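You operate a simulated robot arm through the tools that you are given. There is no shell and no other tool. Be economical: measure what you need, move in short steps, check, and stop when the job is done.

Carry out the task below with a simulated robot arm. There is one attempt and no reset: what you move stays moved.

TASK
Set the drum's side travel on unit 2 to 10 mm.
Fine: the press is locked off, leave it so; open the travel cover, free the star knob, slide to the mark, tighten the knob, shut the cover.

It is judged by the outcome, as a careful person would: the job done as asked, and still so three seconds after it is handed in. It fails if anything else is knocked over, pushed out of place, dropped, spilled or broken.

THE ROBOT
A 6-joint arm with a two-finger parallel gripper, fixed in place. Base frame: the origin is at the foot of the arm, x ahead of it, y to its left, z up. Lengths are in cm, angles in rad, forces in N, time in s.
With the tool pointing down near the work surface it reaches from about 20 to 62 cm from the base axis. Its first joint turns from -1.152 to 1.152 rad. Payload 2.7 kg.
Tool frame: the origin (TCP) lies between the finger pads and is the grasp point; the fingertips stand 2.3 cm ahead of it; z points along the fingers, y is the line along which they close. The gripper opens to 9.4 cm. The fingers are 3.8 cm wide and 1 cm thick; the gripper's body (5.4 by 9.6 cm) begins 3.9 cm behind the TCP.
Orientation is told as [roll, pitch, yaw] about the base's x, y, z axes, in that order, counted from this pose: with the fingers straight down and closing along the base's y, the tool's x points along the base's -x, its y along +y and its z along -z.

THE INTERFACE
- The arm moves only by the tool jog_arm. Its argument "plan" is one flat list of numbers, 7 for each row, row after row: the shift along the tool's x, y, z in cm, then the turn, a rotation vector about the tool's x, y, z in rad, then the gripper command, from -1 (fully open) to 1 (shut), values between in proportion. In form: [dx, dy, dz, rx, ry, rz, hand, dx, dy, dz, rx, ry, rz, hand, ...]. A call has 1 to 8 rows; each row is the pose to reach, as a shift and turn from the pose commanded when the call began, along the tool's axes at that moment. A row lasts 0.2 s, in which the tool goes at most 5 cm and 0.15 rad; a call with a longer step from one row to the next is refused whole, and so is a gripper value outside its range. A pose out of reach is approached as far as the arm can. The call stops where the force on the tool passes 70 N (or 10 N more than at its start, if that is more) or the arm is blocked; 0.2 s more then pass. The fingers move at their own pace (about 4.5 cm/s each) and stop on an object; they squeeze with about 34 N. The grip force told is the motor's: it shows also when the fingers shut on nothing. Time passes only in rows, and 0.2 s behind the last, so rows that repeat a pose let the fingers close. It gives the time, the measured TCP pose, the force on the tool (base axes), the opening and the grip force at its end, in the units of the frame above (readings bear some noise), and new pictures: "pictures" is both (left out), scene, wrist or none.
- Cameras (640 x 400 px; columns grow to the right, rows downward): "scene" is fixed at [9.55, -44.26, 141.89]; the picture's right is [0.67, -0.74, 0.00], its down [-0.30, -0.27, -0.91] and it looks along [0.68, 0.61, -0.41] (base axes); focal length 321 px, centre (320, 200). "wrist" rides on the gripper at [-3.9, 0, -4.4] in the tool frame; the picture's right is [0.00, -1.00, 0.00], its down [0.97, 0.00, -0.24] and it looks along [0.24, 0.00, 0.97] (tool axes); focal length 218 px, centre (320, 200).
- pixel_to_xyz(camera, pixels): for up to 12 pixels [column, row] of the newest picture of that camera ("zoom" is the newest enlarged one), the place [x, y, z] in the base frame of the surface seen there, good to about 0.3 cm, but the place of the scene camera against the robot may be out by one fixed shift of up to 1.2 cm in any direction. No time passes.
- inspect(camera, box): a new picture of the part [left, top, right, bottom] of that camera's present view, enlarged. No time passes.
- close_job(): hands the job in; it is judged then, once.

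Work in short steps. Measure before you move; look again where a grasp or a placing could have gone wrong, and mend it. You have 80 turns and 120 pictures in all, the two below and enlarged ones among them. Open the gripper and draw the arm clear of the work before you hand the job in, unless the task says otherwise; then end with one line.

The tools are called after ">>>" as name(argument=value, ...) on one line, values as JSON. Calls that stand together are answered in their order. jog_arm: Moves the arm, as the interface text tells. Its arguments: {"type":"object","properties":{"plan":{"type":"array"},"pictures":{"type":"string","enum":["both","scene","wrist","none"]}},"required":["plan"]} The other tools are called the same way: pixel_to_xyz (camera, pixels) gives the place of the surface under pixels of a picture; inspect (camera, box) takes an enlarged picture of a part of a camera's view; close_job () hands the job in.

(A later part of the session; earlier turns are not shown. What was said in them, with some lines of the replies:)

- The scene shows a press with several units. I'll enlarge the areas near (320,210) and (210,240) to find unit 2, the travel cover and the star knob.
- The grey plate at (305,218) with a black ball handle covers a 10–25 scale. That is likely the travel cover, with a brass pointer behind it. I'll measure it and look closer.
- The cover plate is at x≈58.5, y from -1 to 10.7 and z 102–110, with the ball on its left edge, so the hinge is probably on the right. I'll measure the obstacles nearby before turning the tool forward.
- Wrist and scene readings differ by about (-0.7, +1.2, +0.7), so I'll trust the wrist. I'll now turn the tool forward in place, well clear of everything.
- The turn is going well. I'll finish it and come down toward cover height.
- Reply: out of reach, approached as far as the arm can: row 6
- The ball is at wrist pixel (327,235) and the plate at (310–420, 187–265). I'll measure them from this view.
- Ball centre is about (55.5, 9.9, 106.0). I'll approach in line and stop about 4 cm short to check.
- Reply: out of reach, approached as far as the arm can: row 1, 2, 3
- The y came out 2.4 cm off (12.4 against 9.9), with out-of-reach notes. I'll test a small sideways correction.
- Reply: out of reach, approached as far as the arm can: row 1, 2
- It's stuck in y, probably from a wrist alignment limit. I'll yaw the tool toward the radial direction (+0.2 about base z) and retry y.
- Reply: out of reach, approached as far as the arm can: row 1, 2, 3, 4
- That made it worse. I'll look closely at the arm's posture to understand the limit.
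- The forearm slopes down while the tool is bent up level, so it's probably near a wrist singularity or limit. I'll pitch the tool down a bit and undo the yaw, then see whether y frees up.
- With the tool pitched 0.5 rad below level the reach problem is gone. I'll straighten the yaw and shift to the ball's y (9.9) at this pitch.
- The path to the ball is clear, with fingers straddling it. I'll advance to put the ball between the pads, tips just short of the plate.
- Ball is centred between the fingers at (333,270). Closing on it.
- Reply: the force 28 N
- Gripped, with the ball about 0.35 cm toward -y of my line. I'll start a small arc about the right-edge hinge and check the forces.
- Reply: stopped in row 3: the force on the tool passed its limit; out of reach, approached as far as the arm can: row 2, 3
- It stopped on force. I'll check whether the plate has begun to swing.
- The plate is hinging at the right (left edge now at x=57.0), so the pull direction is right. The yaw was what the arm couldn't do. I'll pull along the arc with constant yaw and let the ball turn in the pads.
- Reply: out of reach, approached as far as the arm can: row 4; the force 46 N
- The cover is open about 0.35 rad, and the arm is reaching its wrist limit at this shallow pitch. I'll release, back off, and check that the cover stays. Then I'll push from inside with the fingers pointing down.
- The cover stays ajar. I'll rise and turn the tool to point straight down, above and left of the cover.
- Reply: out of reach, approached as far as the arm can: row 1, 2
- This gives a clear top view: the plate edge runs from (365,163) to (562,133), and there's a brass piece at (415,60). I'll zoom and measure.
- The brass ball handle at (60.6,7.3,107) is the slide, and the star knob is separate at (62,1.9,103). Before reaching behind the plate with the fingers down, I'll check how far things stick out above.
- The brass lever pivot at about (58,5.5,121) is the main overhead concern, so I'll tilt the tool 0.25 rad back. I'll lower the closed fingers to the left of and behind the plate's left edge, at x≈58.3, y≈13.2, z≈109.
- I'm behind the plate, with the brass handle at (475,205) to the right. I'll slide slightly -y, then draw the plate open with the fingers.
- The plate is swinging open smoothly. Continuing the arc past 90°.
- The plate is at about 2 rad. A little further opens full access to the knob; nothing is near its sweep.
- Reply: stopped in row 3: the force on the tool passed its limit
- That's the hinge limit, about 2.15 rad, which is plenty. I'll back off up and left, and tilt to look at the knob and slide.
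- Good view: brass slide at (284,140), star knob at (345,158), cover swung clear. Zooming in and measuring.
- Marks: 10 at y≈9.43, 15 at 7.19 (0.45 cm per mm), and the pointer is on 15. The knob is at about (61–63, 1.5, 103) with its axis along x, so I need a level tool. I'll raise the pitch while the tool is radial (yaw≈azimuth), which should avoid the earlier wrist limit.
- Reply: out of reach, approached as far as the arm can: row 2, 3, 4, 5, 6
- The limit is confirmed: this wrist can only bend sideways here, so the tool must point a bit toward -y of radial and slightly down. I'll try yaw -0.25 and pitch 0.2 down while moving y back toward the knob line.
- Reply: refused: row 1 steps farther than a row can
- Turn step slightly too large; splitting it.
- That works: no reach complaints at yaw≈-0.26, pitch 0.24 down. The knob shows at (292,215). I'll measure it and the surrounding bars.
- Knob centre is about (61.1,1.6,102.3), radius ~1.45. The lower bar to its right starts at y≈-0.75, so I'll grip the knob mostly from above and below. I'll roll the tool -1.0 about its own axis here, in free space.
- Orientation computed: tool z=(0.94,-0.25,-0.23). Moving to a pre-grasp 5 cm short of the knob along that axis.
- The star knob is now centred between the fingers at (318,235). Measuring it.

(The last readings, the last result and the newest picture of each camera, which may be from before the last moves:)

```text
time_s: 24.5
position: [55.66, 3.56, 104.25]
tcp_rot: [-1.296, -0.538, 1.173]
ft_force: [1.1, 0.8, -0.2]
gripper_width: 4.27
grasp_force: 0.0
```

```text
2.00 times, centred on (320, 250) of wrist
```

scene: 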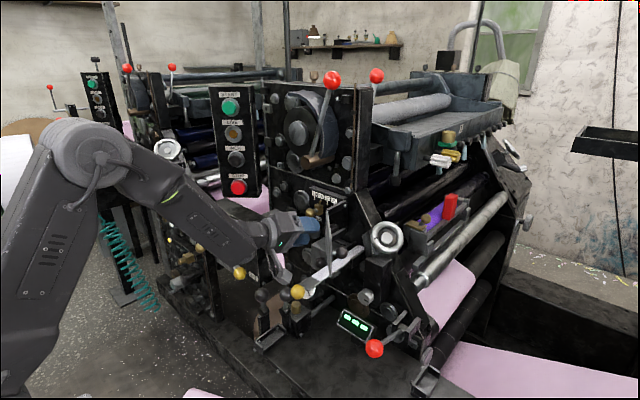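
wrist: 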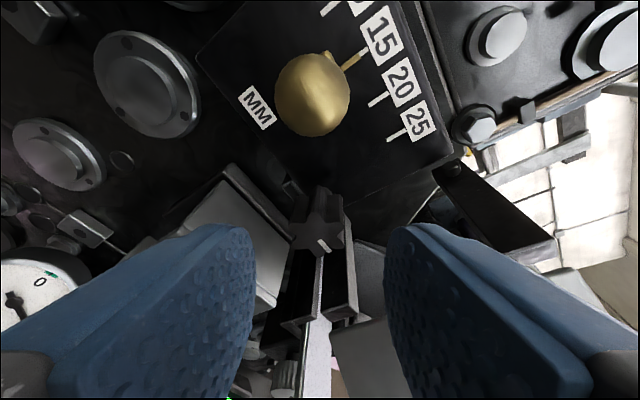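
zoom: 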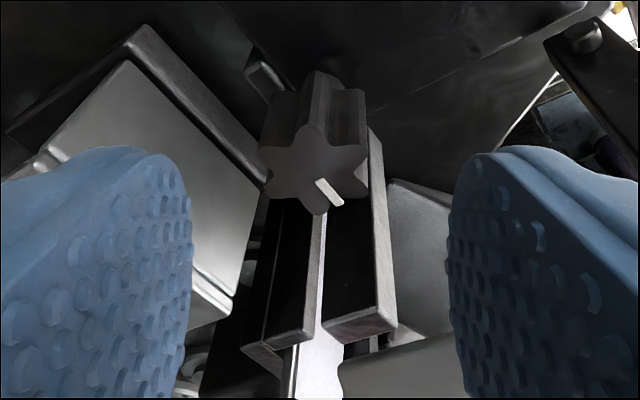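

Knob centre refined to (61.1,1.8,102.6). I'll advance with the pads straddling it, biased 0.8 cm to the left to clear the bar.

>>> jog_arm(plan=[-0.57, 0.07, 1, 0, 0, 0, 0.1, -0.57, 0.07, 2.5, 0, 0, 0, 0.1, -0.57, 0.07, 4, 0, 0, 0, 0.1, -0.57, 0.07, 4.84, 0, 0, 0, 0.1])

```text
time_s: 25.5
position: [60.2, 2.94, 103.28]
tcp_rot: [-1.296, -0.539, 1.172]
ft_force: [-1.0, 5.7, 5.2]
gripper_width: 4.23
grasp_force: 0.1
```

scene: 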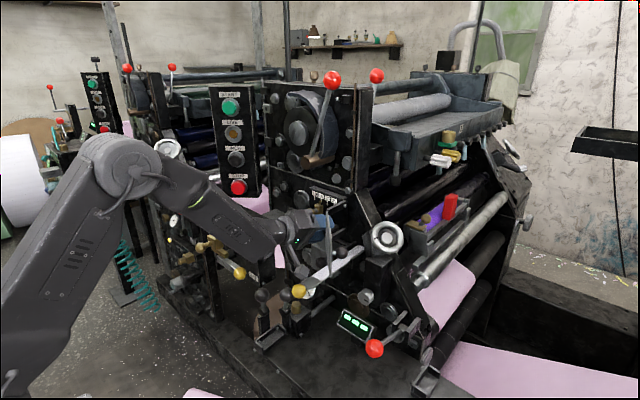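
wrist: 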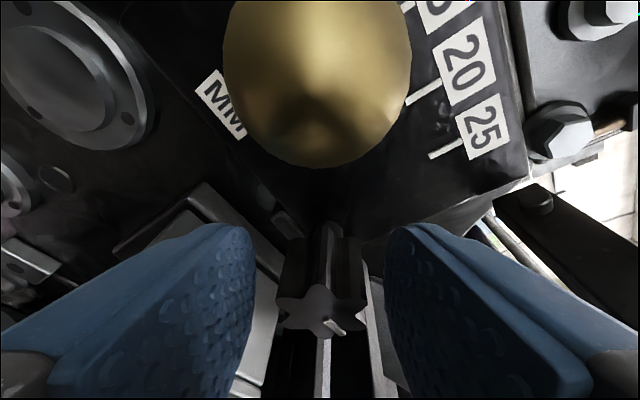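

Knob at (320,312) sits between the pads; there's slight contact (about 6 N), so I'll ease 0.25 cm away from the bar and close.

>>> jog_arm(plan=[-0.25, 0, 0, 0, 0, 0, 0.1, -0.25, 0, 0, 0, 0, 0, 0.5, -0.25, 0, 0, 0, 0, 0, 1, -0.25, 0, 0, 0, 0, 0, 1], pictures="wrist")

```text
time_s: 26.5
position: [60.41, 3.12, 103.48]
tcp_rot: [-1.296, -0.537, 1.17]
ft_force: [0.9, -9.3, 4.8]
gripper_width: 3.12
grasp_force: 45.4
```

wrist: 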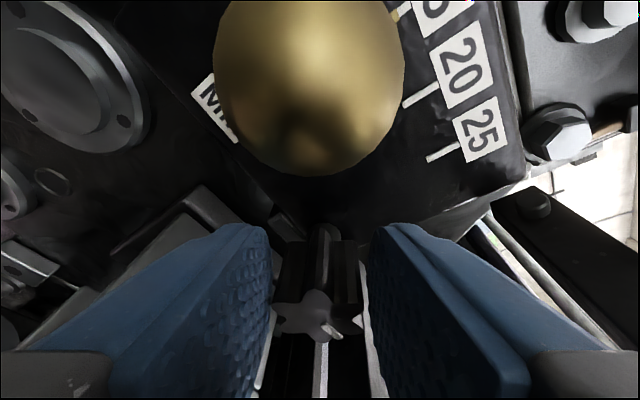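

Gripped (3.1 cm across the lobes). Loosening is counter-clockwise seen from the front. I'll turn about the knob's own x axis through 0.6 rad and check.

>>> jog_arm(plan=[0.007, 0.241, 0.018, 0.05, 0.009, -0.141, 1, 0.048, 0.478, 0.047, 0.101, 0.018, -0.282, 1, 0.122, 0.705, 0.088, 0.151, 0.026, -0.423, 1, 0.228, 0.916, 0.139, 0.201, 0.035, -0.564, 1], pictures="wrist")

```text
time_s: 27.5
position: [60.38, 3.38, 102.45]
tcp_rot: [-1.516, 0.025, 1.229]
ft_force: [-17.7, -8.2, 5.9]
gripper_width: 3.11
grasp_force: 45.5
```

wrist: 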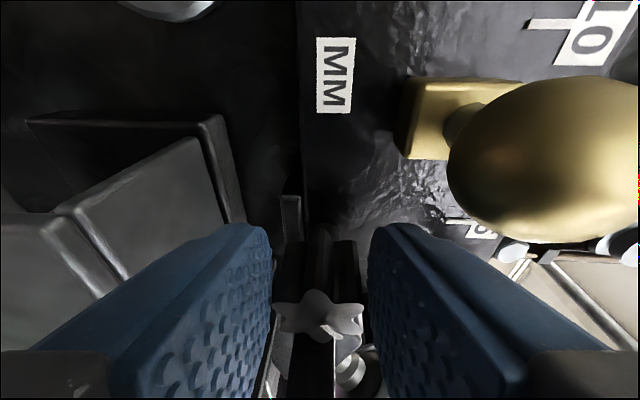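

The knob turned smoothly. I'll open, rotate back 0.85 rad about the knob axis for a second stroke, and look at the knob's mark.

>>> jog_arm(plan=[0, 0, 0, 0, 0, 0, 0.05, 0, 0, 0, 0, 0, 0, 0.05, 0.009, -0.237, -0.012, -0.05, -0.009, 0.141, 0.05, 0.05, -0.47, -0.012, -0.101, -0.018, 0.282, 0.05, 0.125, -0.695, 0, -0.151, -0.027, 0.423, 0.05, 0.23, -0.907, 0.024, -0.201, -0.036, 0.564, 0.05, 0.363, -1.1, 0.06, -0.251, -0.045, 0.705, 0.05, 0.466, -1.216, 0.088, -0.285, -0.051, 0.8, 0.05], pictures="wrist")

>>> inspect(camera="wrist", box=[240, 220, 400, 380])

```text
time_s: 29.3
position: [60.42, 3.08, 103.69]
tcp_rot: [-1.158, -0.766, 1.088]
ft_force: [0.4, 0.0, 0.4]
gripper_width: 4.45
grasp_force: 0.0
```

wrist: 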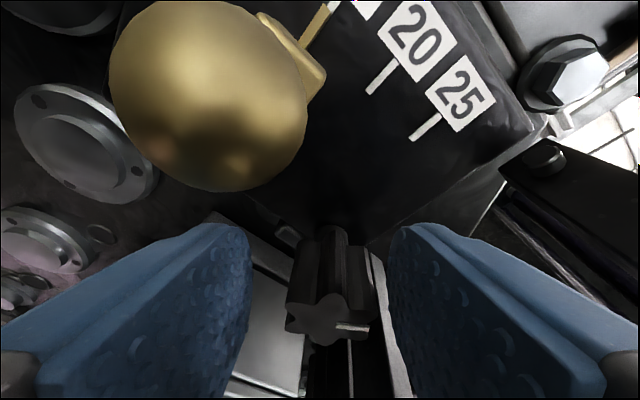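

```text
2.50 times, centred on (320, 300) of wrist
```

zoom: 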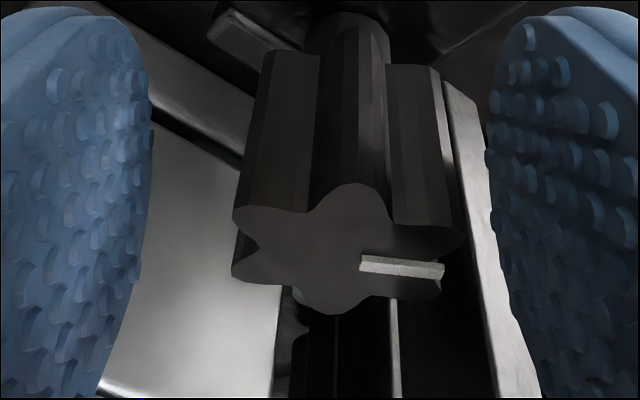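

The mark has rotated counter-clockwise with the hand, so the stroke works. Second stroke: close and turn 0.9 rad.

>>> jog_arm(plan=[0, 0, 0, 0, 0, 0, 1, 0, 0, 0, 0, 0, 0, 1, 0.042, 0.251, 0.031, 0.05, 0.009, -0.141, 1, 0.119, 0.493, 0.074, 0.101, 0.018, -0.282, 1, 0.23, 0.719, 0.128, 0.151, 0.027, -0.423, 1, 0.371, 0.923, 0.192, 0.201, 0.036, -0.564, 1, 0.54, 1.103, 0.263, 0.251, 0.045, -0.705, 1, 0.733, 1.253, 0.342, 0.301, 0.054, -0.846, 1], pictures="wrist")

```text
time_s: 31.1
position: [60.38, 3.55, 102.43]
tcp_rot: [-1.536, 0.07, 1.228]
ft_force: [12.0, -7.0, 15.0]
gripper_width: 3.12
grasp_force: 44.9
```

wrist: 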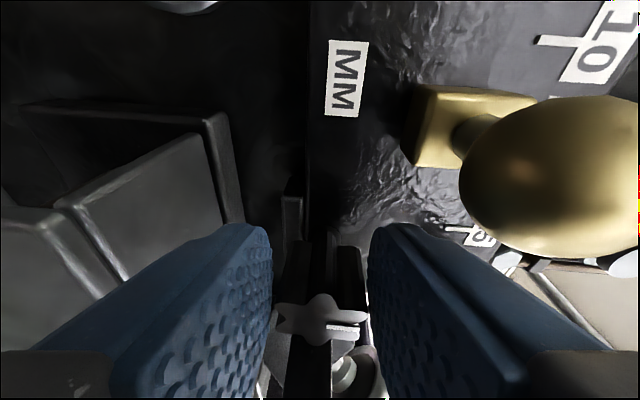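

The mark is now up, about 90° turned. One more stroke for margin: opening and rotating back 0.9 rad.

>>> jog_arm(plan=[0, 0, 0, 0, 0, 0, 0.05, 0, 0, 0, 0, 0, 0, 0.05, 0.02, -0.262, -0.008, -0.05, -0.009, 0.141, 0.05, 0.077, -0.518, -0.004, -0.101, -0.018, 0.282, 0.05, 0.169, -0.764, 0.014, -0.151, -0.027, 0.423, 0.05, 0.294, -0.993, 0.045, -0.201, -0.036, 0.564, 0.05, 0.45, -1.2, 0.089, -0.251, -0.045, 0.705, 0.05, 0.633, -1.381, 0.143, -0.301, -0.054, 0.846, 0.05], pictures="wrist")

```text
time_s: 32.9
position: [60.33, 3.04, 103.63]
tcp_rot: [-1.158, -0.768, 1.086]
ft_force: [0.0, -0.6, -0.1]
gripper_width: 4.47
grasp_force: 0.1
```

wrist: 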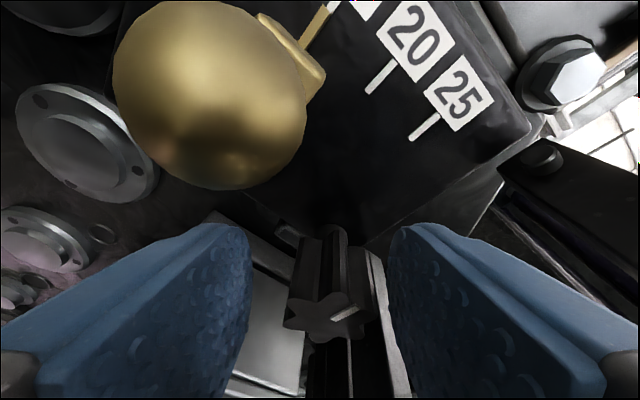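

Mark has advanced about 40° more (total ~75–80°). Repeating the same stroke from the same pose.

>>> jog_arm(plan=[0, 0, 0, 0, 0, 0, 1, 0, 0, 0, 0, 0, 0, 1, 0.042, 0.251, 0.031, 0.05, 0.009, -0.141, 1, 0.119, 0.493, 0.074, 0.101, 0.018, -0.282, 1, 0.23, 0.719, 0.128, 0.151, 0.027, -0.423, 1, 0.371, 0.923, 0.192, 0.201, 0.036, -0.564, 1, 0.54, 1.103, 0.263, 0.251, 0.045, -0.705, 1, 0.733, 1.253, 0.342, 0.301, 0.054, -0.846, 1], pictures="wrist")

```text
time_s: 34.7
position: [60.49, 3.42, 102.34]
tcp_rot: [-1.537, 0.072, 1.229]
ft_force: [1.7, -3.4, 15.2]
gripper_width: 3.11
grasp_force: 44.9
```

wrist: 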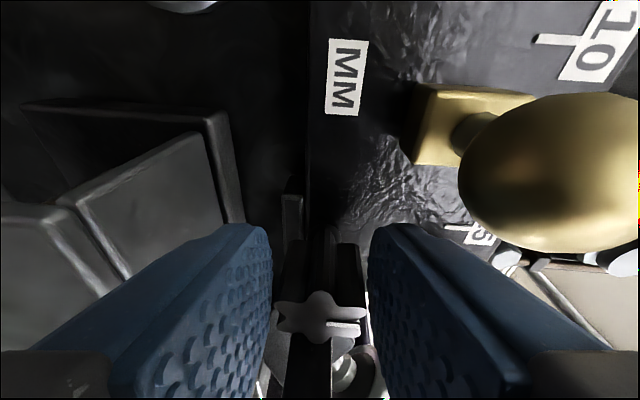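

The knob did not advance past mark-up: it has hit a stop, so a quarter turn frees it. I'll open, retreat along the tool axis, and check.

>>> jog_arm(plan=[0, 0, 0, 0, 0, 0, 0, 0, 0, 0, 0, 0, 0, 0, -0.2, 0, -3, 0, 0, 0, 0, -0.4, 0, -6.5, 0, 0, 0, 0], pictures="wrist")

>>> inspect(camera="wrist", box=[220, 120, 460, 320])

```text
time_s: 35.7
position: [54.31, 5.89, 102.44]
tcp_rot: [-1.532, 0.07, 1.226]
ft_force: [-0.4, -0.2, -0.3]
gripper_width: 4.72
grasp_force: 0.0
```

wrist: 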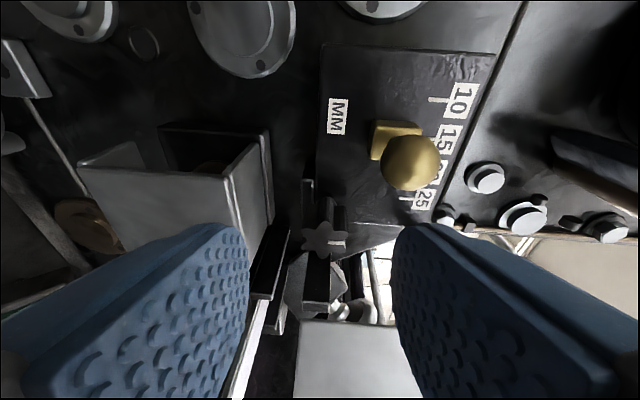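

```text
2.00 times, centred on (340, 220) of wrist
```

zoom: 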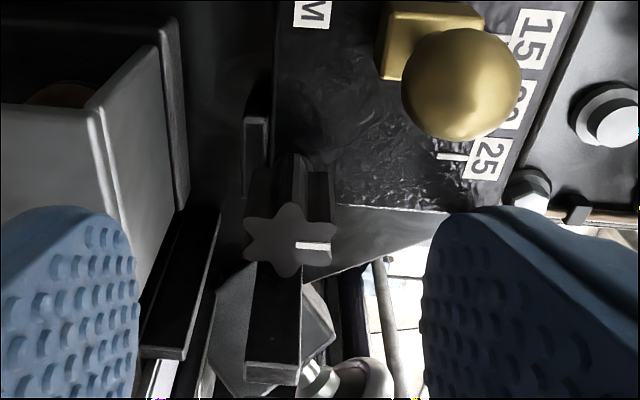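

Knob mark is up: freed. Now for the slide. I'll roll the tool back to close along y and move in front of the brass ball at (60.9,7.0,106.6).

>>> jog_arm(plan=[-0.5, -0.8, 0, 0, 0, 0.15, 0, -1, -1.6, 0, 0, 0, 0.3, 0, -1.5, -2.4, 0, 0, 0, 0.45, 0, -2, -3.2, 0, 0, 0, 0.6, 0, -2.5, -4, 0, 0, 0, 0.75, 0, -2.98, -4.63, 0.15, 0, 0, 0.9, 0, -2.98, -4.63, 0.15, 0, 0, 1.05, 0, -2.98, -4.63, 0.15, 0, 0, 1.2, 0], pictures="none")

>>> jog_arm(plan=[0, 0, 0, 0, 0, 0.13, 0, 0, 0, 0, 0, 0, 0.26, 0, 0, 0, 0, 0, 0, 0.38, 0], pictures="wrist")

```text
time_s: 37.5
position: [55.87, 8.89, 106.72]
tcp_rot: [-1.481, -1.13, 1.146]
ft_force: [0.3, 0.6, -0.6]
gripper_width: 4.7
grasp_force: 0.1
```

```text
time_s: 38.3
position: [55.77, 8.82, 106.84]
tcp_rot: [-0.993, -1.501, 0.65]
ft_force: [-0.1, 0.0, -0.3]
gripper_width: 4.75
grasp_force: 0.0
```

wrist: 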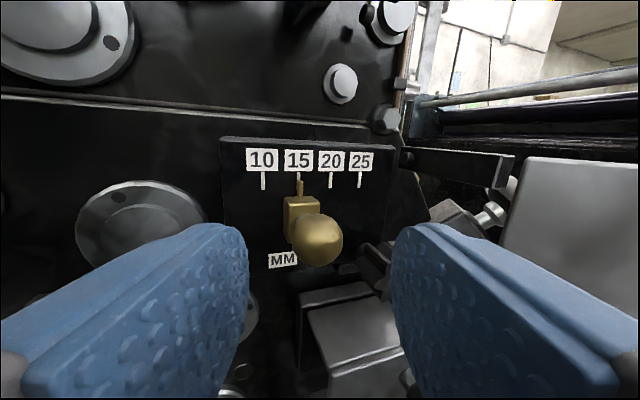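

Brass ball at (318,240) is centred. Measuring before the grip.

>>> pixel_to_xyz(camera="wrist", pixels=[[318, 240], [298, 240], [338, 240], [318, 220], [318, 260], [300, 210], [300, 188], [263, 180], [298, 178], [330, 182], [359, 182]])

```text
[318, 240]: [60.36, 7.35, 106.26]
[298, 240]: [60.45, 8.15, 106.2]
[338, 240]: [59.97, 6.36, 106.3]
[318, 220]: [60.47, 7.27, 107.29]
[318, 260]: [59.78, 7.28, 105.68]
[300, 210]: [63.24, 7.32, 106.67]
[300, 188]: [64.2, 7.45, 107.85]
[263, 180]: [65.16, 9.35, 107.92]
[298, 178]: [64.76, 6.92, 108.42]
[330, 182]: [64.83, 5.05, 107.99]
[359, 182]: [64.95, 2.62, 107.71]
```

Advancing onto the ball, then closing.

>>> jog_arm(plan=[0.29, 0.19, 1.5, 0, 0, 0, 0, 0.29, 0.19, 3.5, 0, 0, 0, 0, 0.29, 0.19, 5.0, 0, 0, 0, 0, 0.29, 0.19, 5.0, 0, 0, 0, 0.5, 0.29, 0.19, 5.0, 0, 0, 0, 1, 0.29, 0.19, 5.0, 0, 0, 0, 1])

```text
time_s: 39.7
position: [60.44, 7.62, 106.41]
tcp_rot: [-1.016, -1.5, 0.672]
ft_force: [-0.3, -0.7, -1.4]
gripper_width: 2.55
grasp_force: 45.6
```

scene: 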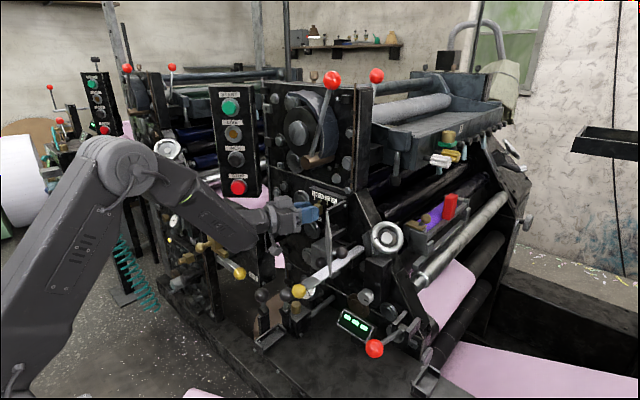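
wrist: 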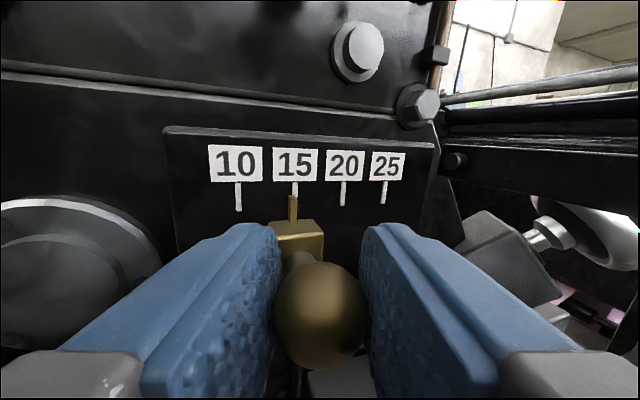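

Gripped with near-zero side force, a good sign that the slide is free. Moving +2.2 cm in y, from the 15 mark to 10.

>>> jog_arm(plan=[-0.03, 0.66, -0.24, 0, 0, 0, 1, -0.06, 1.32, -0.47, 0, 0, 0, 1, -0.09, 2.07, -0.74, 0, 0, 0, 1], pictures="wrist")

>>> inspect(camera="wrist", box=[180, 130, 400, 270])

```text
time_s: 40.5
position: [60.51, 9.48, 106.36]
tcp_rot: [-1.037, -1.503, 0.688]
ft_force: [-17.7, -9.6, 10.3]
gripper_width: 2.54
grasp_force: 44.9
```

wrist: 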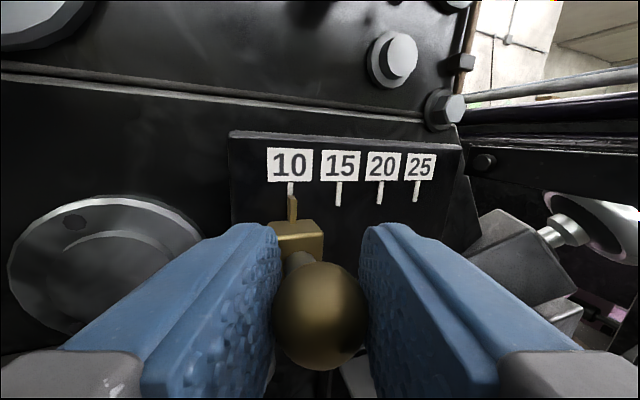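

```text
2.86 times, centred on (290, 200) of wrist
```

zoom: 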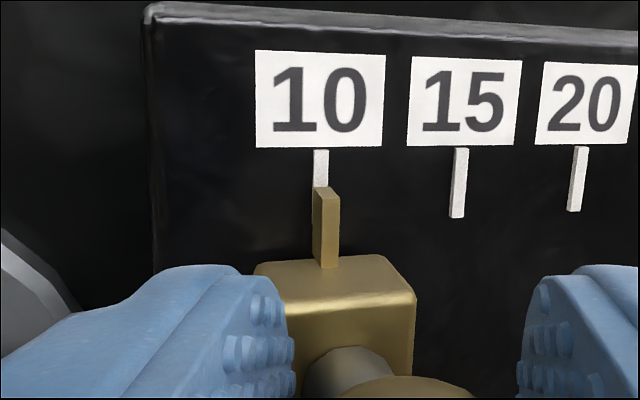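

The slide moved and the pointer is very nearly on 10. I'll release and look squarely from in front to judge the alignment without parallax.

>>> jog_arm(plan=[0, 0, 0, 0, 0, 0, 0.3, 0, 0, 0, 0, 0, 0, 0, 0, 0, -2.5, 0, 0, 0, 0, 0, -1.3, -4.5, 0, 0, 0, 0, -0.5, -2.6, -5, 0, 0, 0, 0], pictures="wrist")

>>> inspect(camera="wrist", box=[180, 110, 340, 230])

```text
time_s: 41.7
position: [54.91, 8.77, 107.16]
tcp_rot: [-1.012, -1.5, 0.667]
ft_force: [1.1, 0.2, 0.0]
gripper_width: 4.69
grasp_force: 0.1
```

wrist: 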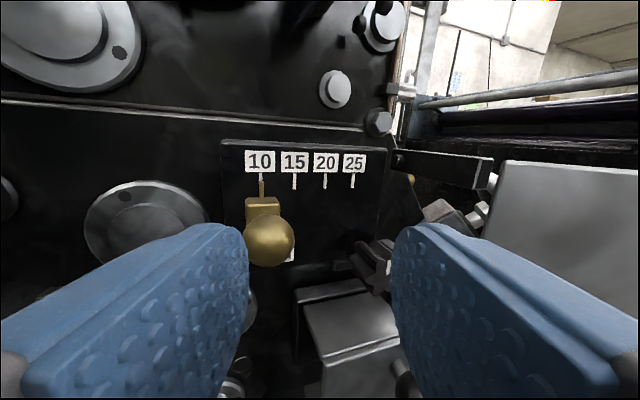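

```text
3.33 times, centred on (260, 170) of wrist
```

zoom: 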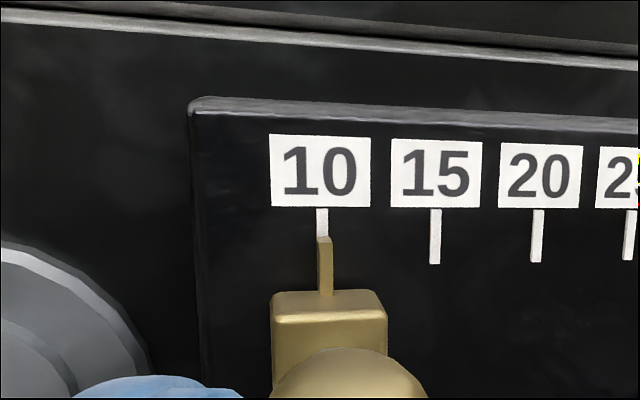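

Seen nearly square on, the pointer is on the 10 mark, within about 0.1–0.2 mm on the scale. Now tightening: I'll roll the tool back and return to the pre-grasp in front of the knob.

>>> jog_arm(plan=[0, 0, -0.5, 0, 0, -0.15, 0, 0.6, -0.3, -0.3, 0, 0, -0.3, 0, 1.2, -0.7, 0, 0, 0, -0.45, 0, 1.9, -1.1, 0, 0, 0, -0.6, 0, 2.6, -1.5, 0, 0, 0, -0.75, 0, 3.4, -1.9, 0.2, 0, 0, -0.9, 0, 4.2, -2.3, 0.4, 0, 0, -1.05, 0, 4.85, -2.63, 0.58, 0, 0, -1.2, 0], pictures="none")

>>> jog_arm(plan=[0, 0, 0, 0, 0, -0.13, 0, 0, 0, 0, 0, 0, -0.26, 0, 0, 0, 0, 0, 0, -0.4, 0], pictures="wrist")

```text
time_s: 43.5
position: [54.56, 5.88, 102.33]
tcp_rot: [-1.53, -0.305, 1.213]
ft_force: [-0.2, -0.1, -0.8]
gripper_width: 4.7
grasp_force: 0.1
```

```text
time_s: 44.3
position: [54.45, 5.94, 102.42]
tcp_rot: [-1.532, 0.092, 1.232]
ft_force: [-0.1, 1.3, -0.1]
gripper_width: 4.67
grasp_force: 0.1
```

wrist: 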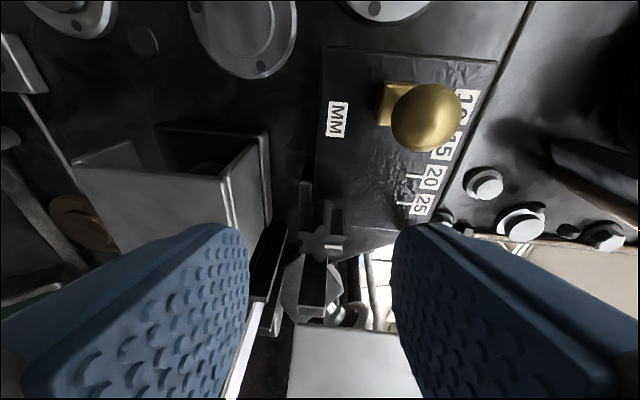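

Same pre-grasp as before. Advancing onto the knob and closing.

>>> jog_arm(plan=[0.35, -0.05, 2.5, 0, 0, 0, 0, 0.35, -0.1, 5, 0, 0, 0, 0, 0.35, -0.1, 6.4, 0, 0, 0, 0.05, 0.35, -0.1, 6.4, 0, 0, 0, 0.6, 0.35, -0.1, 6.4, 0, 0, 0, 1, 0.35, -0.1, 6.4, 0, 0, 0, 1], pictures="wrist")

```text
time_s: 45.7
position: [60.47, 3.42, 102.34]
tcp_rot: [-1.532, 0.091, 1.23]
ft_force: [1.8, -1.6, -2.3]
gripper_width: 3.16
grasp_force: 44.5
```

wrist: 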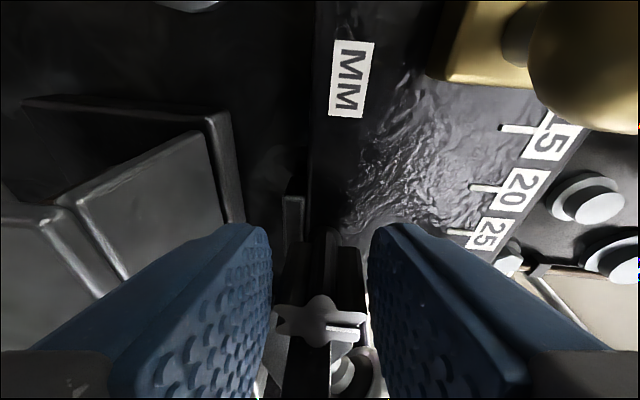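

Gripped. Turning clockwise 0.9 rad about the knob axis.

>>> jog_arm(plan=[0.005, -0.244, -0.013, -0.05, -0.009, 0.141, 1, 0.043, -0.486, -0.014, -0.101, -0.018, 0.282, 1, 0.117, -0.72, -0.002, -0.151, -0.027, 0.423, 1, 0.22, -0.939, 0.022, -0.201, -0.036, 0.564, 1, 0.355, -1.142, 0.058, -0.251, -0.045, 0.705, 1, 0.516, -1.32, 0.105, -0.301, -0.054, 0.846, 1], pictures="wrist")

```text
time_s: 47.1
position: [60.4, 2.79, 103.93]
tcp_rot: [-1.166, -0.748, 1.092]
ft_force: [4.0, -5.9, 8.9]
gripper_width: 3.13
grasp_force: 45.2
```

wrist: 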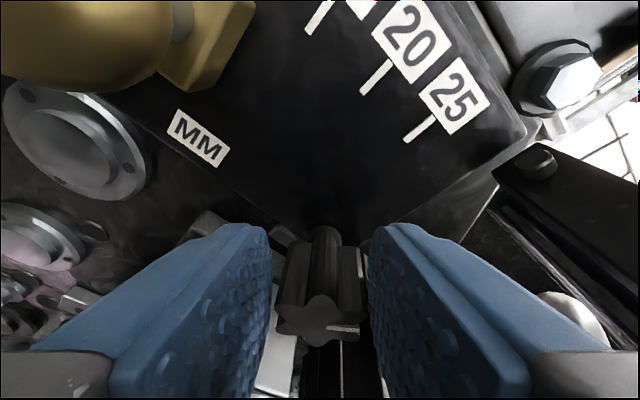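

The knob followed, with the mark now diagonal. I'll open, swing the hand back CCW, and take a second tightening stroke.

>>> jog_arm(plan=[0, 0, 0, 0, 0, 0, 0.05, 0, 0, 0, 0, 0, 0, 0.05, 0.003, 0.261, 0.018, 0.05, 0.009, -0.141, 0.05, 0.034, 0.52, 0.045, 0.101, 0.018, -0.282, 0.05, 0.11, 0.77, 0.089, 0.151, 0.027, -0.423, 0.05, 0.22, 1.009, 0.143, 0.201, 0.036, -0.564, 0.05, 0.369, 1.233, 0.211, 0.251, 0.045, -0.705, 0.05, 0.55, 1.447, 0.289, 0.301, 0.054, -0.846, 0.05], pictures="wrist")

```text
time_s: 48.9
position: [60.45, 3.77, 102.26]
tcp_rot: [-1.534, 0.092, 1.228]
ft_force: [0.2, -1.4, 0.9]
gripper_width: 4.44
grasp_force: 0.1
```

wrist: 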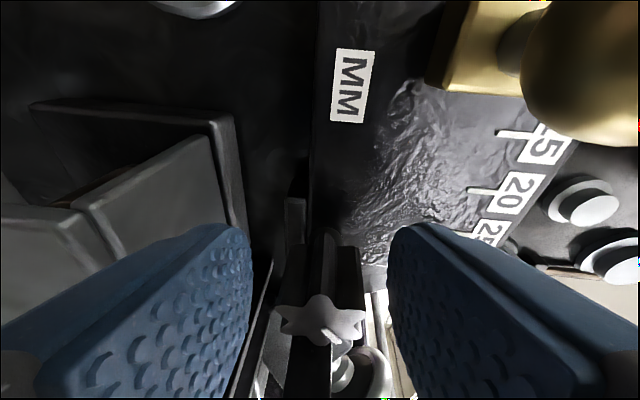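

Mark is now down-right in view, so it turned. I'll shift 0.35 back toward the knob, close, and turn clockwise again.

>>> jog_arm(plan=[0.35, 0, 0.1, 0, 0, 0, 0.3, 0.35, 0, 0.1, 0, 0, 0, 1, 0.355, -0.244, 0.087, -0.05, -0.009, 0.141, 1, 0.393, -0.486, 0.086, -0.101, -0.018, 0.282, 1, 0.467, -0.72, 0.098, -0.151, -0.027, 0.423, 1, 0.57, -0.939, 0.122, -0.201, -0.036, 0.564, 1, 0.705, -1.142, 0.158, -0.251, -0.045, 0.705, 1, 0.866, -1.32, 0.205, -0.301, -0.054, 0.846, 1], pictures="wrist")

```text
time_s: 50.7
position: [60.28, 2.76, 103.94]
tcp_rot: [-1.168, -0.748, 1.095]
ft_force: [6.3, -5.0, 8.5]
gripper_width: 3.06
grasp_force: 45.3
```

wrist: 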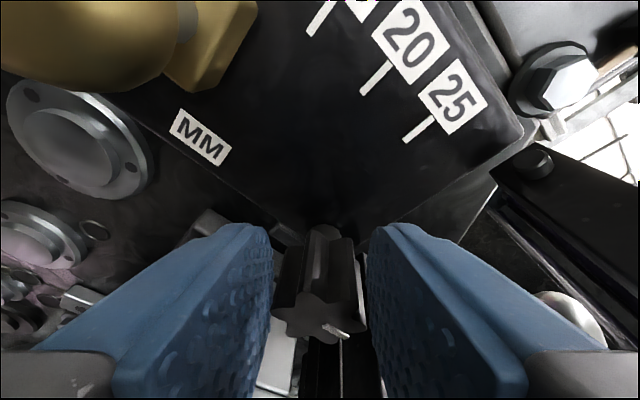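

The mark is back at its original direction (to the right). I'll take a short extra stroke to make sure it's firm: open, back 0.45, close.

>>> jog_arm(plan=[0, 0, 0, 0, 0, 0, 0.05, 0, 0, 0, 0, 0, 0, 0.05, 0.003, 0.261, 0.018, 0.05, 0.009, -0.141, 0.05, 0.034, 0.52, 0.045, 0.101, 0.018, -0.282, 0.05, 0.11, 0.77, 0.089, 0.151, 0.027, -0.423, 0.05, 0.11, 0.77, 0.089, 0.151, 0.027, -0.423, 0.6, 0.11, 0.77, 0.089, 0.151, 0.027, -0.423, 1, 0.11, 0.77, 0.089, 0.151, 0.027, -0.423, 1], pictures="wrist")

```text
time_s: 52.5
position: [60.27, 3.28, 103.25]
tcp_rot: [-1.378, -0.332, 1.206]
ft_force: [-1.7, -2.1, 4.4]
gripper_width: 3.1
grasp_force: 45.1
```

wrist: 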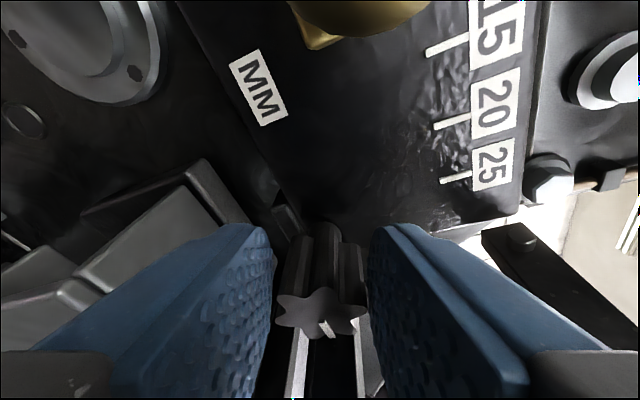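

Final tightening turn of 0.6 rad.

>>> jog_arm(plan=[0.037, -0.242, -0.003, -0.05, -0.009, 0.141, 1, 0.109, -0.477, 0.006, -0.101, -0.018, 0.282, 1, 0.212, -0.699, 0.028, -0.151, -0.027, 0.423, 1, 0.345, -0.903, 0.062, -0.201, -0.036, 0.564, 1], pictures="wrist")

>>> inspect(camera="wrist", box=[240, 220, 400, 380])

```text
time_s: 53.5
position: [60.25, 2.68, 104.05]
tcp_rot: [-1.063, -0.878, 1.017]
ft_force: [-12.7, -7.7, 13.7]
gripper_width: 3.14
grasp_force: 44.8
```

wrist: 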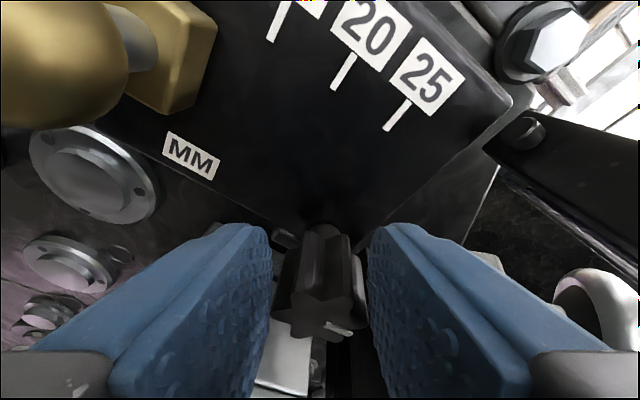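

```text
2.50 times, centred on (320, 300) of wrist
```

zoom: 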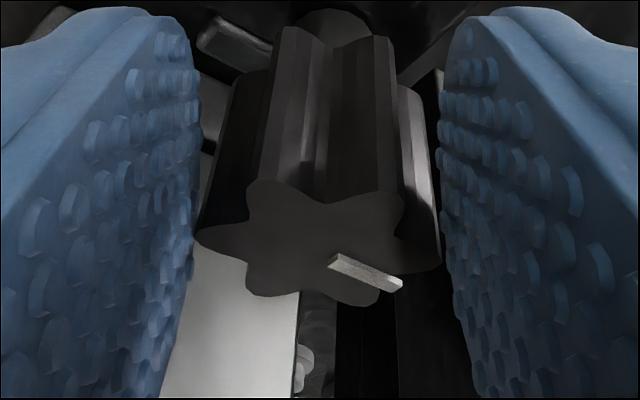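

The knob hasn't moved past its original tight mark direction, so it's tight against the stop. Releasing and retreating.

>>> jog_arm(plan=[0, 0, 0, 0, 0, 0, 0, 0, 0, 0, 0, 0, 0, 0, -0.2, 0, -3, 0, 0, 0, 0, -0.4, 0, -6.5, 0, 0, 0, 0, -0.4, 0, -9.5, 0, 0, 0, 0], pictures="wrist")

>>> inspect(camera="wrist", box=[180, 40, 400, 260])

```text
time_s: 54.7
position: [51.4, 4.37, 107.17]
tcp_rot: [-1.055, -0.874, 1.01]
ft_force: [-0.5, -0.2, -0.3]
gripper_width: 4.71
grasp_force: 0.1
```

wrist: 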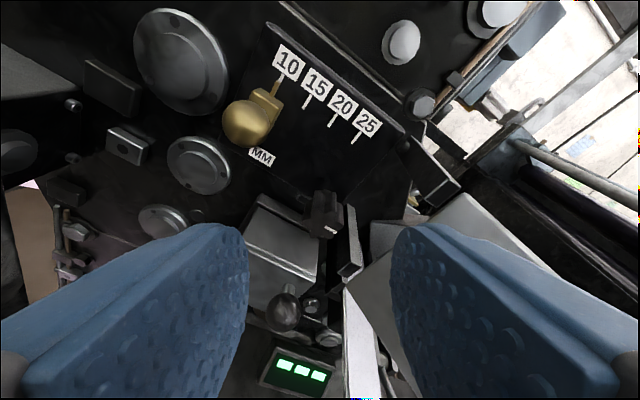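

```text
1.82 times, centred on (290, 150) of wrist
```

zoom: 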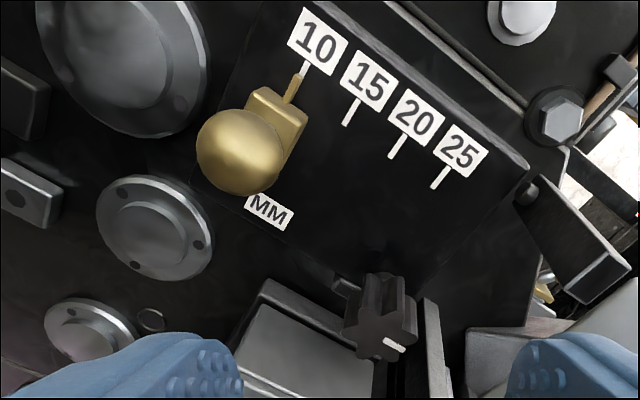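

Pointer on 10 and knob tight with its mark horizontal. Next I'll close the cover. I'll rise and return the tool to pointing down, fingers closed, to push the cover's outer face.

>>> jog_arm(plan=[-0.68, -0.97, -0.9, -0.0538, 0.1309, 0.0466, 0, -1.37, -1.94, -1.8, -0.1076, 0.2618, 0.0932, 0, -2.05, -2.9, -2.7, -0.1614, 0.3927, 0.1398, 0.5, -2.73, -3.87, -3.6, -0.2152, 0.5236, 0.1864, 1, -3.42, -4.84, -4.5, -0.269, 0.6545, 0.233, 1, -4.1, -5.8, -5.4, -0.3228, 0.7854, 0.2796, 1, -4.79, -6.77, -6.3, -0.3766, 0.9163, 0.3262, 1, -5.47, -7.74, -7.2, -0.4304, 1.0472, 0.3728, 1])

```text
time_s: 56.5
position: [47.08, 1.94, 118.09]
tcp_rot: [-0.047, -0.116, 0.048]
ft_force: [-0.1, -0.3, -0.9]
gripper_width: 0.0
grasp_force: 33.8
```

scene: 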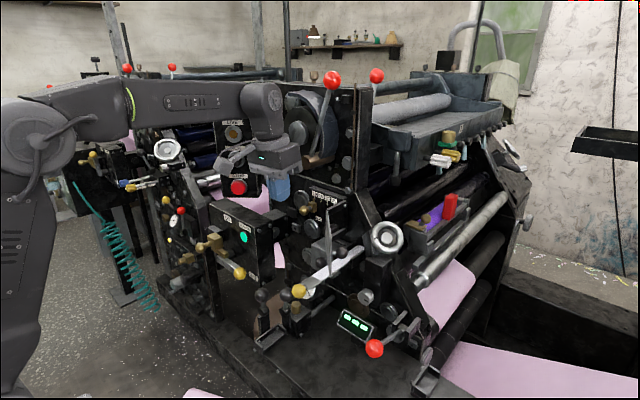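
wrist: 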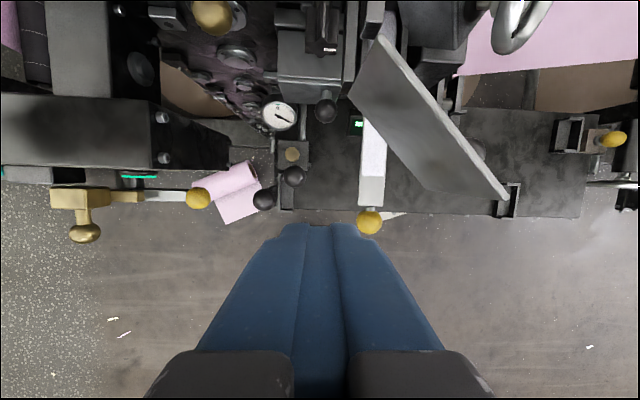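

Measuring the plate's top edge as it stands now.

>>> pixel_to_xyz(camera="wrist", pixels=[[383, 42], [440, 112], [505, 194], [478, 150], [515, 40], [470, 20]])

```text
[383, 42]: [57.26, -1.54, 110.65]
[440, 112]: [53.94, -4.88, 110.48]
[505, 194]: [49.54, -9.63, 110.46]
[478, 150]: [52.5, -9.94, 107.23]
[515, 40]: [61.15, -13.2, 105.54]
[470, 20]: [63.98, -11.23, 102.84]
```

Cover is at about 2.3 rad, top edge from (57.3,-1.5) to (49.5,-9.6). I'll move above its outer side at (56,-7) while staying high.

>>> jog_arm(plan=[-2, -2.4, 0.4, -0.047, 0, 0.048, 1, -4.2, -4.8, 0.8, -0.047, 0, 0.048, 1, -6.4, -7.2, 1.1, -0.047, 0, 0.048, 1, -8.41, -9.33, 1.45, -0.047, 0, 0.048, 1])

```text
time_s: 57.5
position: [56.06, -7.03, 117.99]
tcp_rot: [0.0, -0.118, 0.0]
ft_force: [-0.1, -0.1, -0.3]
gripper_width: 0.0
grasp_force: 33.7
```

scene: 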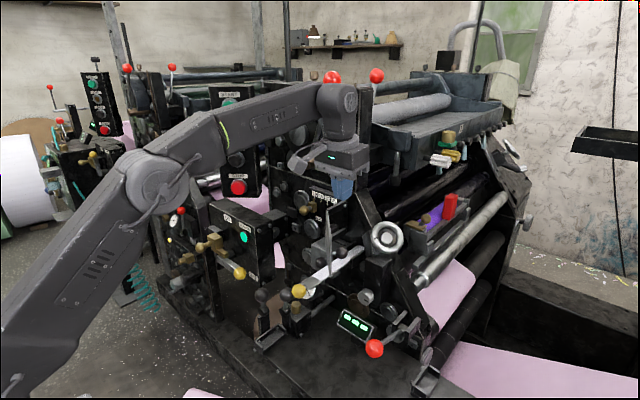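
wrist: 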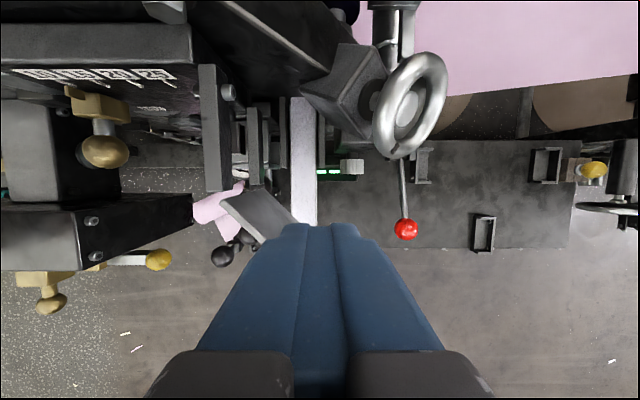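

Clear so far. Lowering the closed fingers to TCP z≈108.5 beside the cover's outer face.

>>> jog_arm(plan=[0.37, 0, 3.15, 0, 0, 0, 1, 0.74, 0, 6.3, 0, 0, 0, 1, 1.1, 0, 9.43, 0, 0, 0, 1], pictures="wrist")

```text
time_s: 58.3
position: [56.15, -7.1, 108.52]
tcp_rot: [0.0, -0.121, -0.001]
ft_force: [-0.2, 0.1, -0.4]
gripper_width: 0.0
grasp_force: 33.7
```

wrist: 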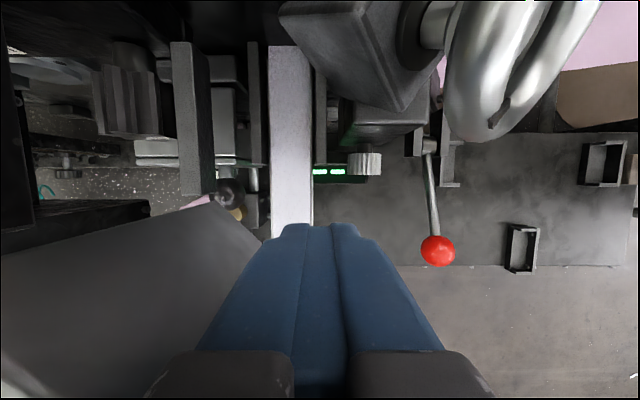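

The cover face is just left of the fingers. I'll push it round in an arc: -x/+y first, then +y.

>>> jog_arm(plan=[0.45, 2.1, -0.05, 0, 0, 0, 1, 1.34, 3.5, -0.16, 0, 0, 0, 1, 1.84, 4.9, -0.22, 0, 0, 0, 1, 2.93, 5.9, -0.36, 0, 0, 0, 1, 4.02, 6.8, -0.49, 0, 0, 0, 1, 4.32, 8.4, -0.53, 0, 0, 0, 1, 4.02, 10.2, -0.49, 0, 0, 0, 1])

```text
time_s: 59.9
position: [51.75, 3.14, 108.41]
tcp_rot: [0.001, -0.119, -0.002]
ft_force: [0.3, -1.1, -1.6]
gripper_width: 0.02
grasp_force: 34.2
```

scene: 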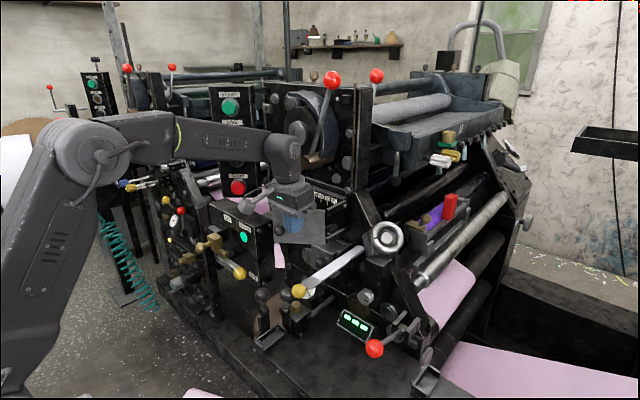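
wrist: 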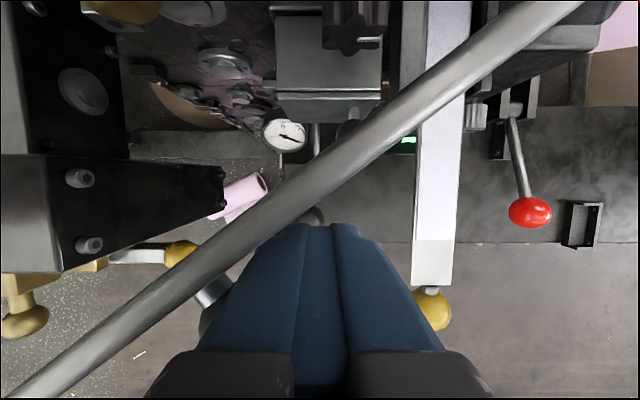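

Cover is at about 0.75 rad and following well. I'll tilt the tool back (to keep clear of the lever pivot above) while pushing +x to close.

>>> jog_arm(plan=[-0.15, 0.5, 0, 0, -0.13, 0, 1, -0.45, 1, 0.05, 0, -0.26, 0, 1, -0.85, 1.5, 0.1, 0, -0.39, 0, 1, -1.4, 1.9, 0.17, 0, -0.5, 0, 1, -2.1, 2.1, 0.26, 0, -0.5, 0, 1, -2.6, 2.2, 0.31, 0, -0.5, 0, 1])

```text
time_s: 61.3
position: [54.61, 5.32, 108.47]
tcp_rot: [0.004, -0.619, -0.002]
ft_force: [-0.5, -1.2, 1.0]
gripper_width: 0.01
grasp_force: 34.5
```

scene: 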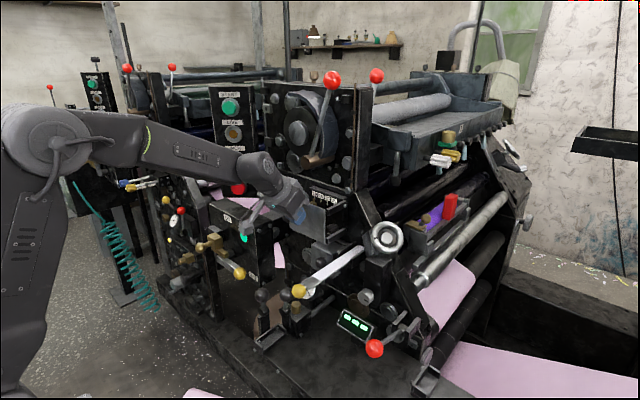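
wrist: 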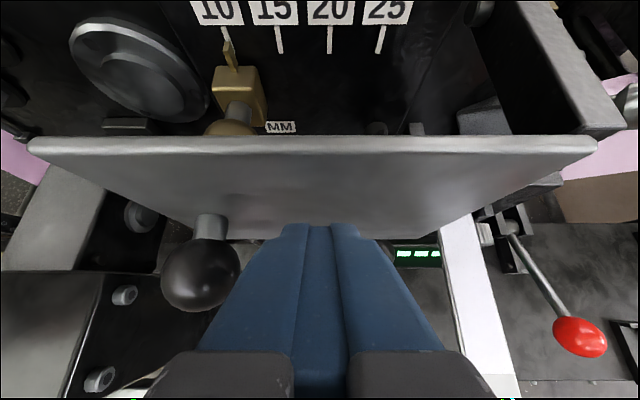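

The cover is nearly shut. Pushing a little further in +x until it meets its stop.

>>> jog_arm(plan=[-0.33, 0.3, 0.23, 0, 0, 0, 1, -0.65, 0.6, 0.46, 0, 0, 0, 1, -0.9, 0.8, 0.64, 0, 0, 0, 1], pictures="wrist")

>>> pixel_to_xyz(camera="wrist", pixels=[[60, 150], [200, 150], [320, 150], [450, 150], [570, 150]])

```text
time_s: 62.1
position: [54.94, 5.66, 108.31]
tcp_rot: [-0.003, -0.6, -0.009]
ft_force: [-30.9, -1.6, 9.8]
gripper_width: 0.0
grasp_force: 33.4
stopped in row 3: the force on the tool passed its limit (the readings are from after the stop); the commanded pose is now the measured one
```

wrist: 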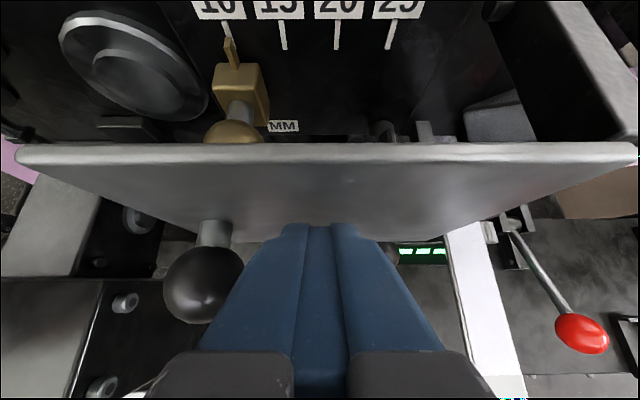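

```text
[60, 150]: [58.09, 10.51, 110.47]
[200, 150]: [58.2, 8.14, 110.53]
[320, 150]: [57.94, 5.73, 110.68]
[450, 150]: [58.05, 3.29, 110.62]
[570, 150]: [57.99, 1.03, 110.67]
```

The cover is shut at its stop: top edge at x≈58.05 all along. I'll back off, open the gripper, and take a final look.

>>> jog_arm(plan=[0.8, 0, -0.6, 0, 0, 0, 1, 2, 0, -4, 0, 0, 0, 1, 3, 0, -8, 0, 0, 0, 0.3, 4, 0, -12, 0, 0, 0, -0.2])

>>> inspect(camera="scene", box=[270, 170, 370, 260])

>>> inspect(camera="wrist", box=[220, 20, 440, 220])

```text
time_s: 63.1
position: [45.07, 5.67, 116.1]
tcp_rot: [-0.002, -0.602, -0.009]
ft_force: [-0.5, 0.6, -0.1]
gripper_width: 4.94
grasp_force: 0.0
```

scene: 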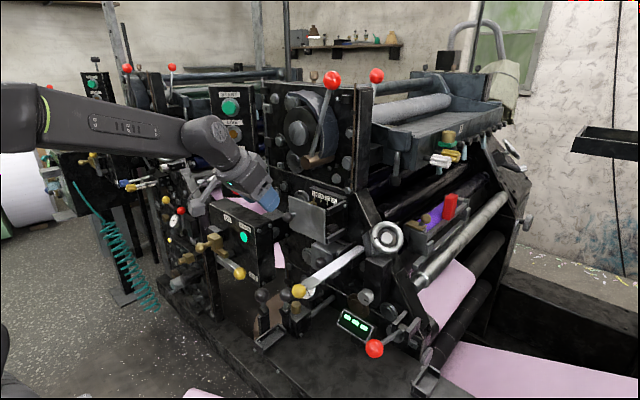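
wrist: 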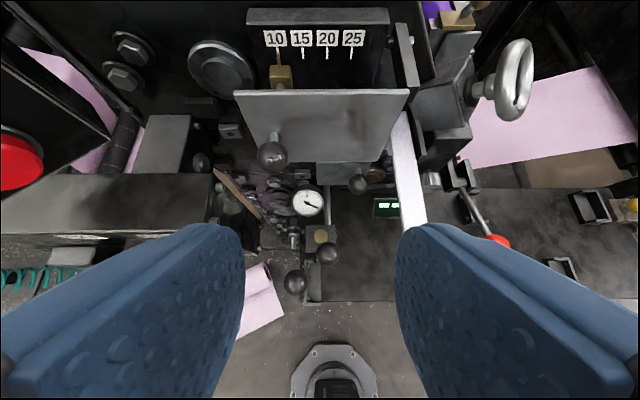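

```text
4.44 times, centred on (320, 215) of scene
```

zoom: 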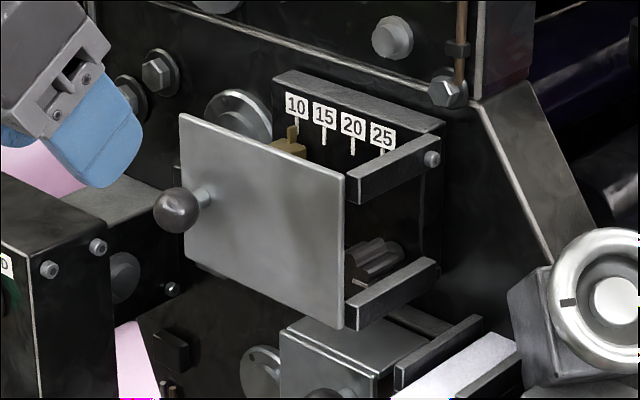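

```text
2.00 times, centred on (330, 120) of wrist
```

zoom: 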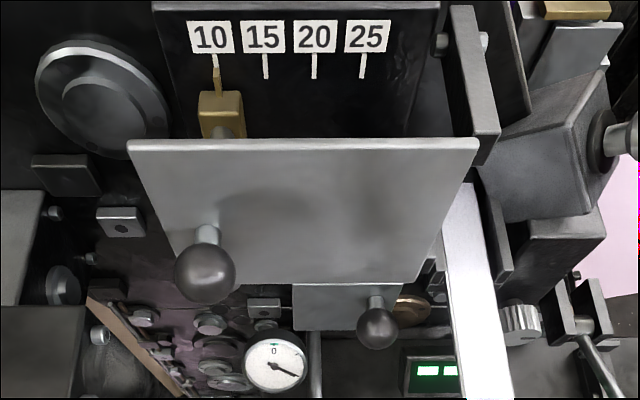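

The cover is shut, the pointer is on 10, nothing else has moved, and the arm is clear with the gripper open. Handing in.

>>> close_job()

```text
The job is handed in.
```

The drum's side travel is set to 10 mm, with the pointer on the 10 mark to within about 0.2 mm by eye. The star knob is tight again and the travel cover is shut. I left the lock-off alone. I saw no unit label: I worked on the only travel cover I could see, taking it to be unit 2.
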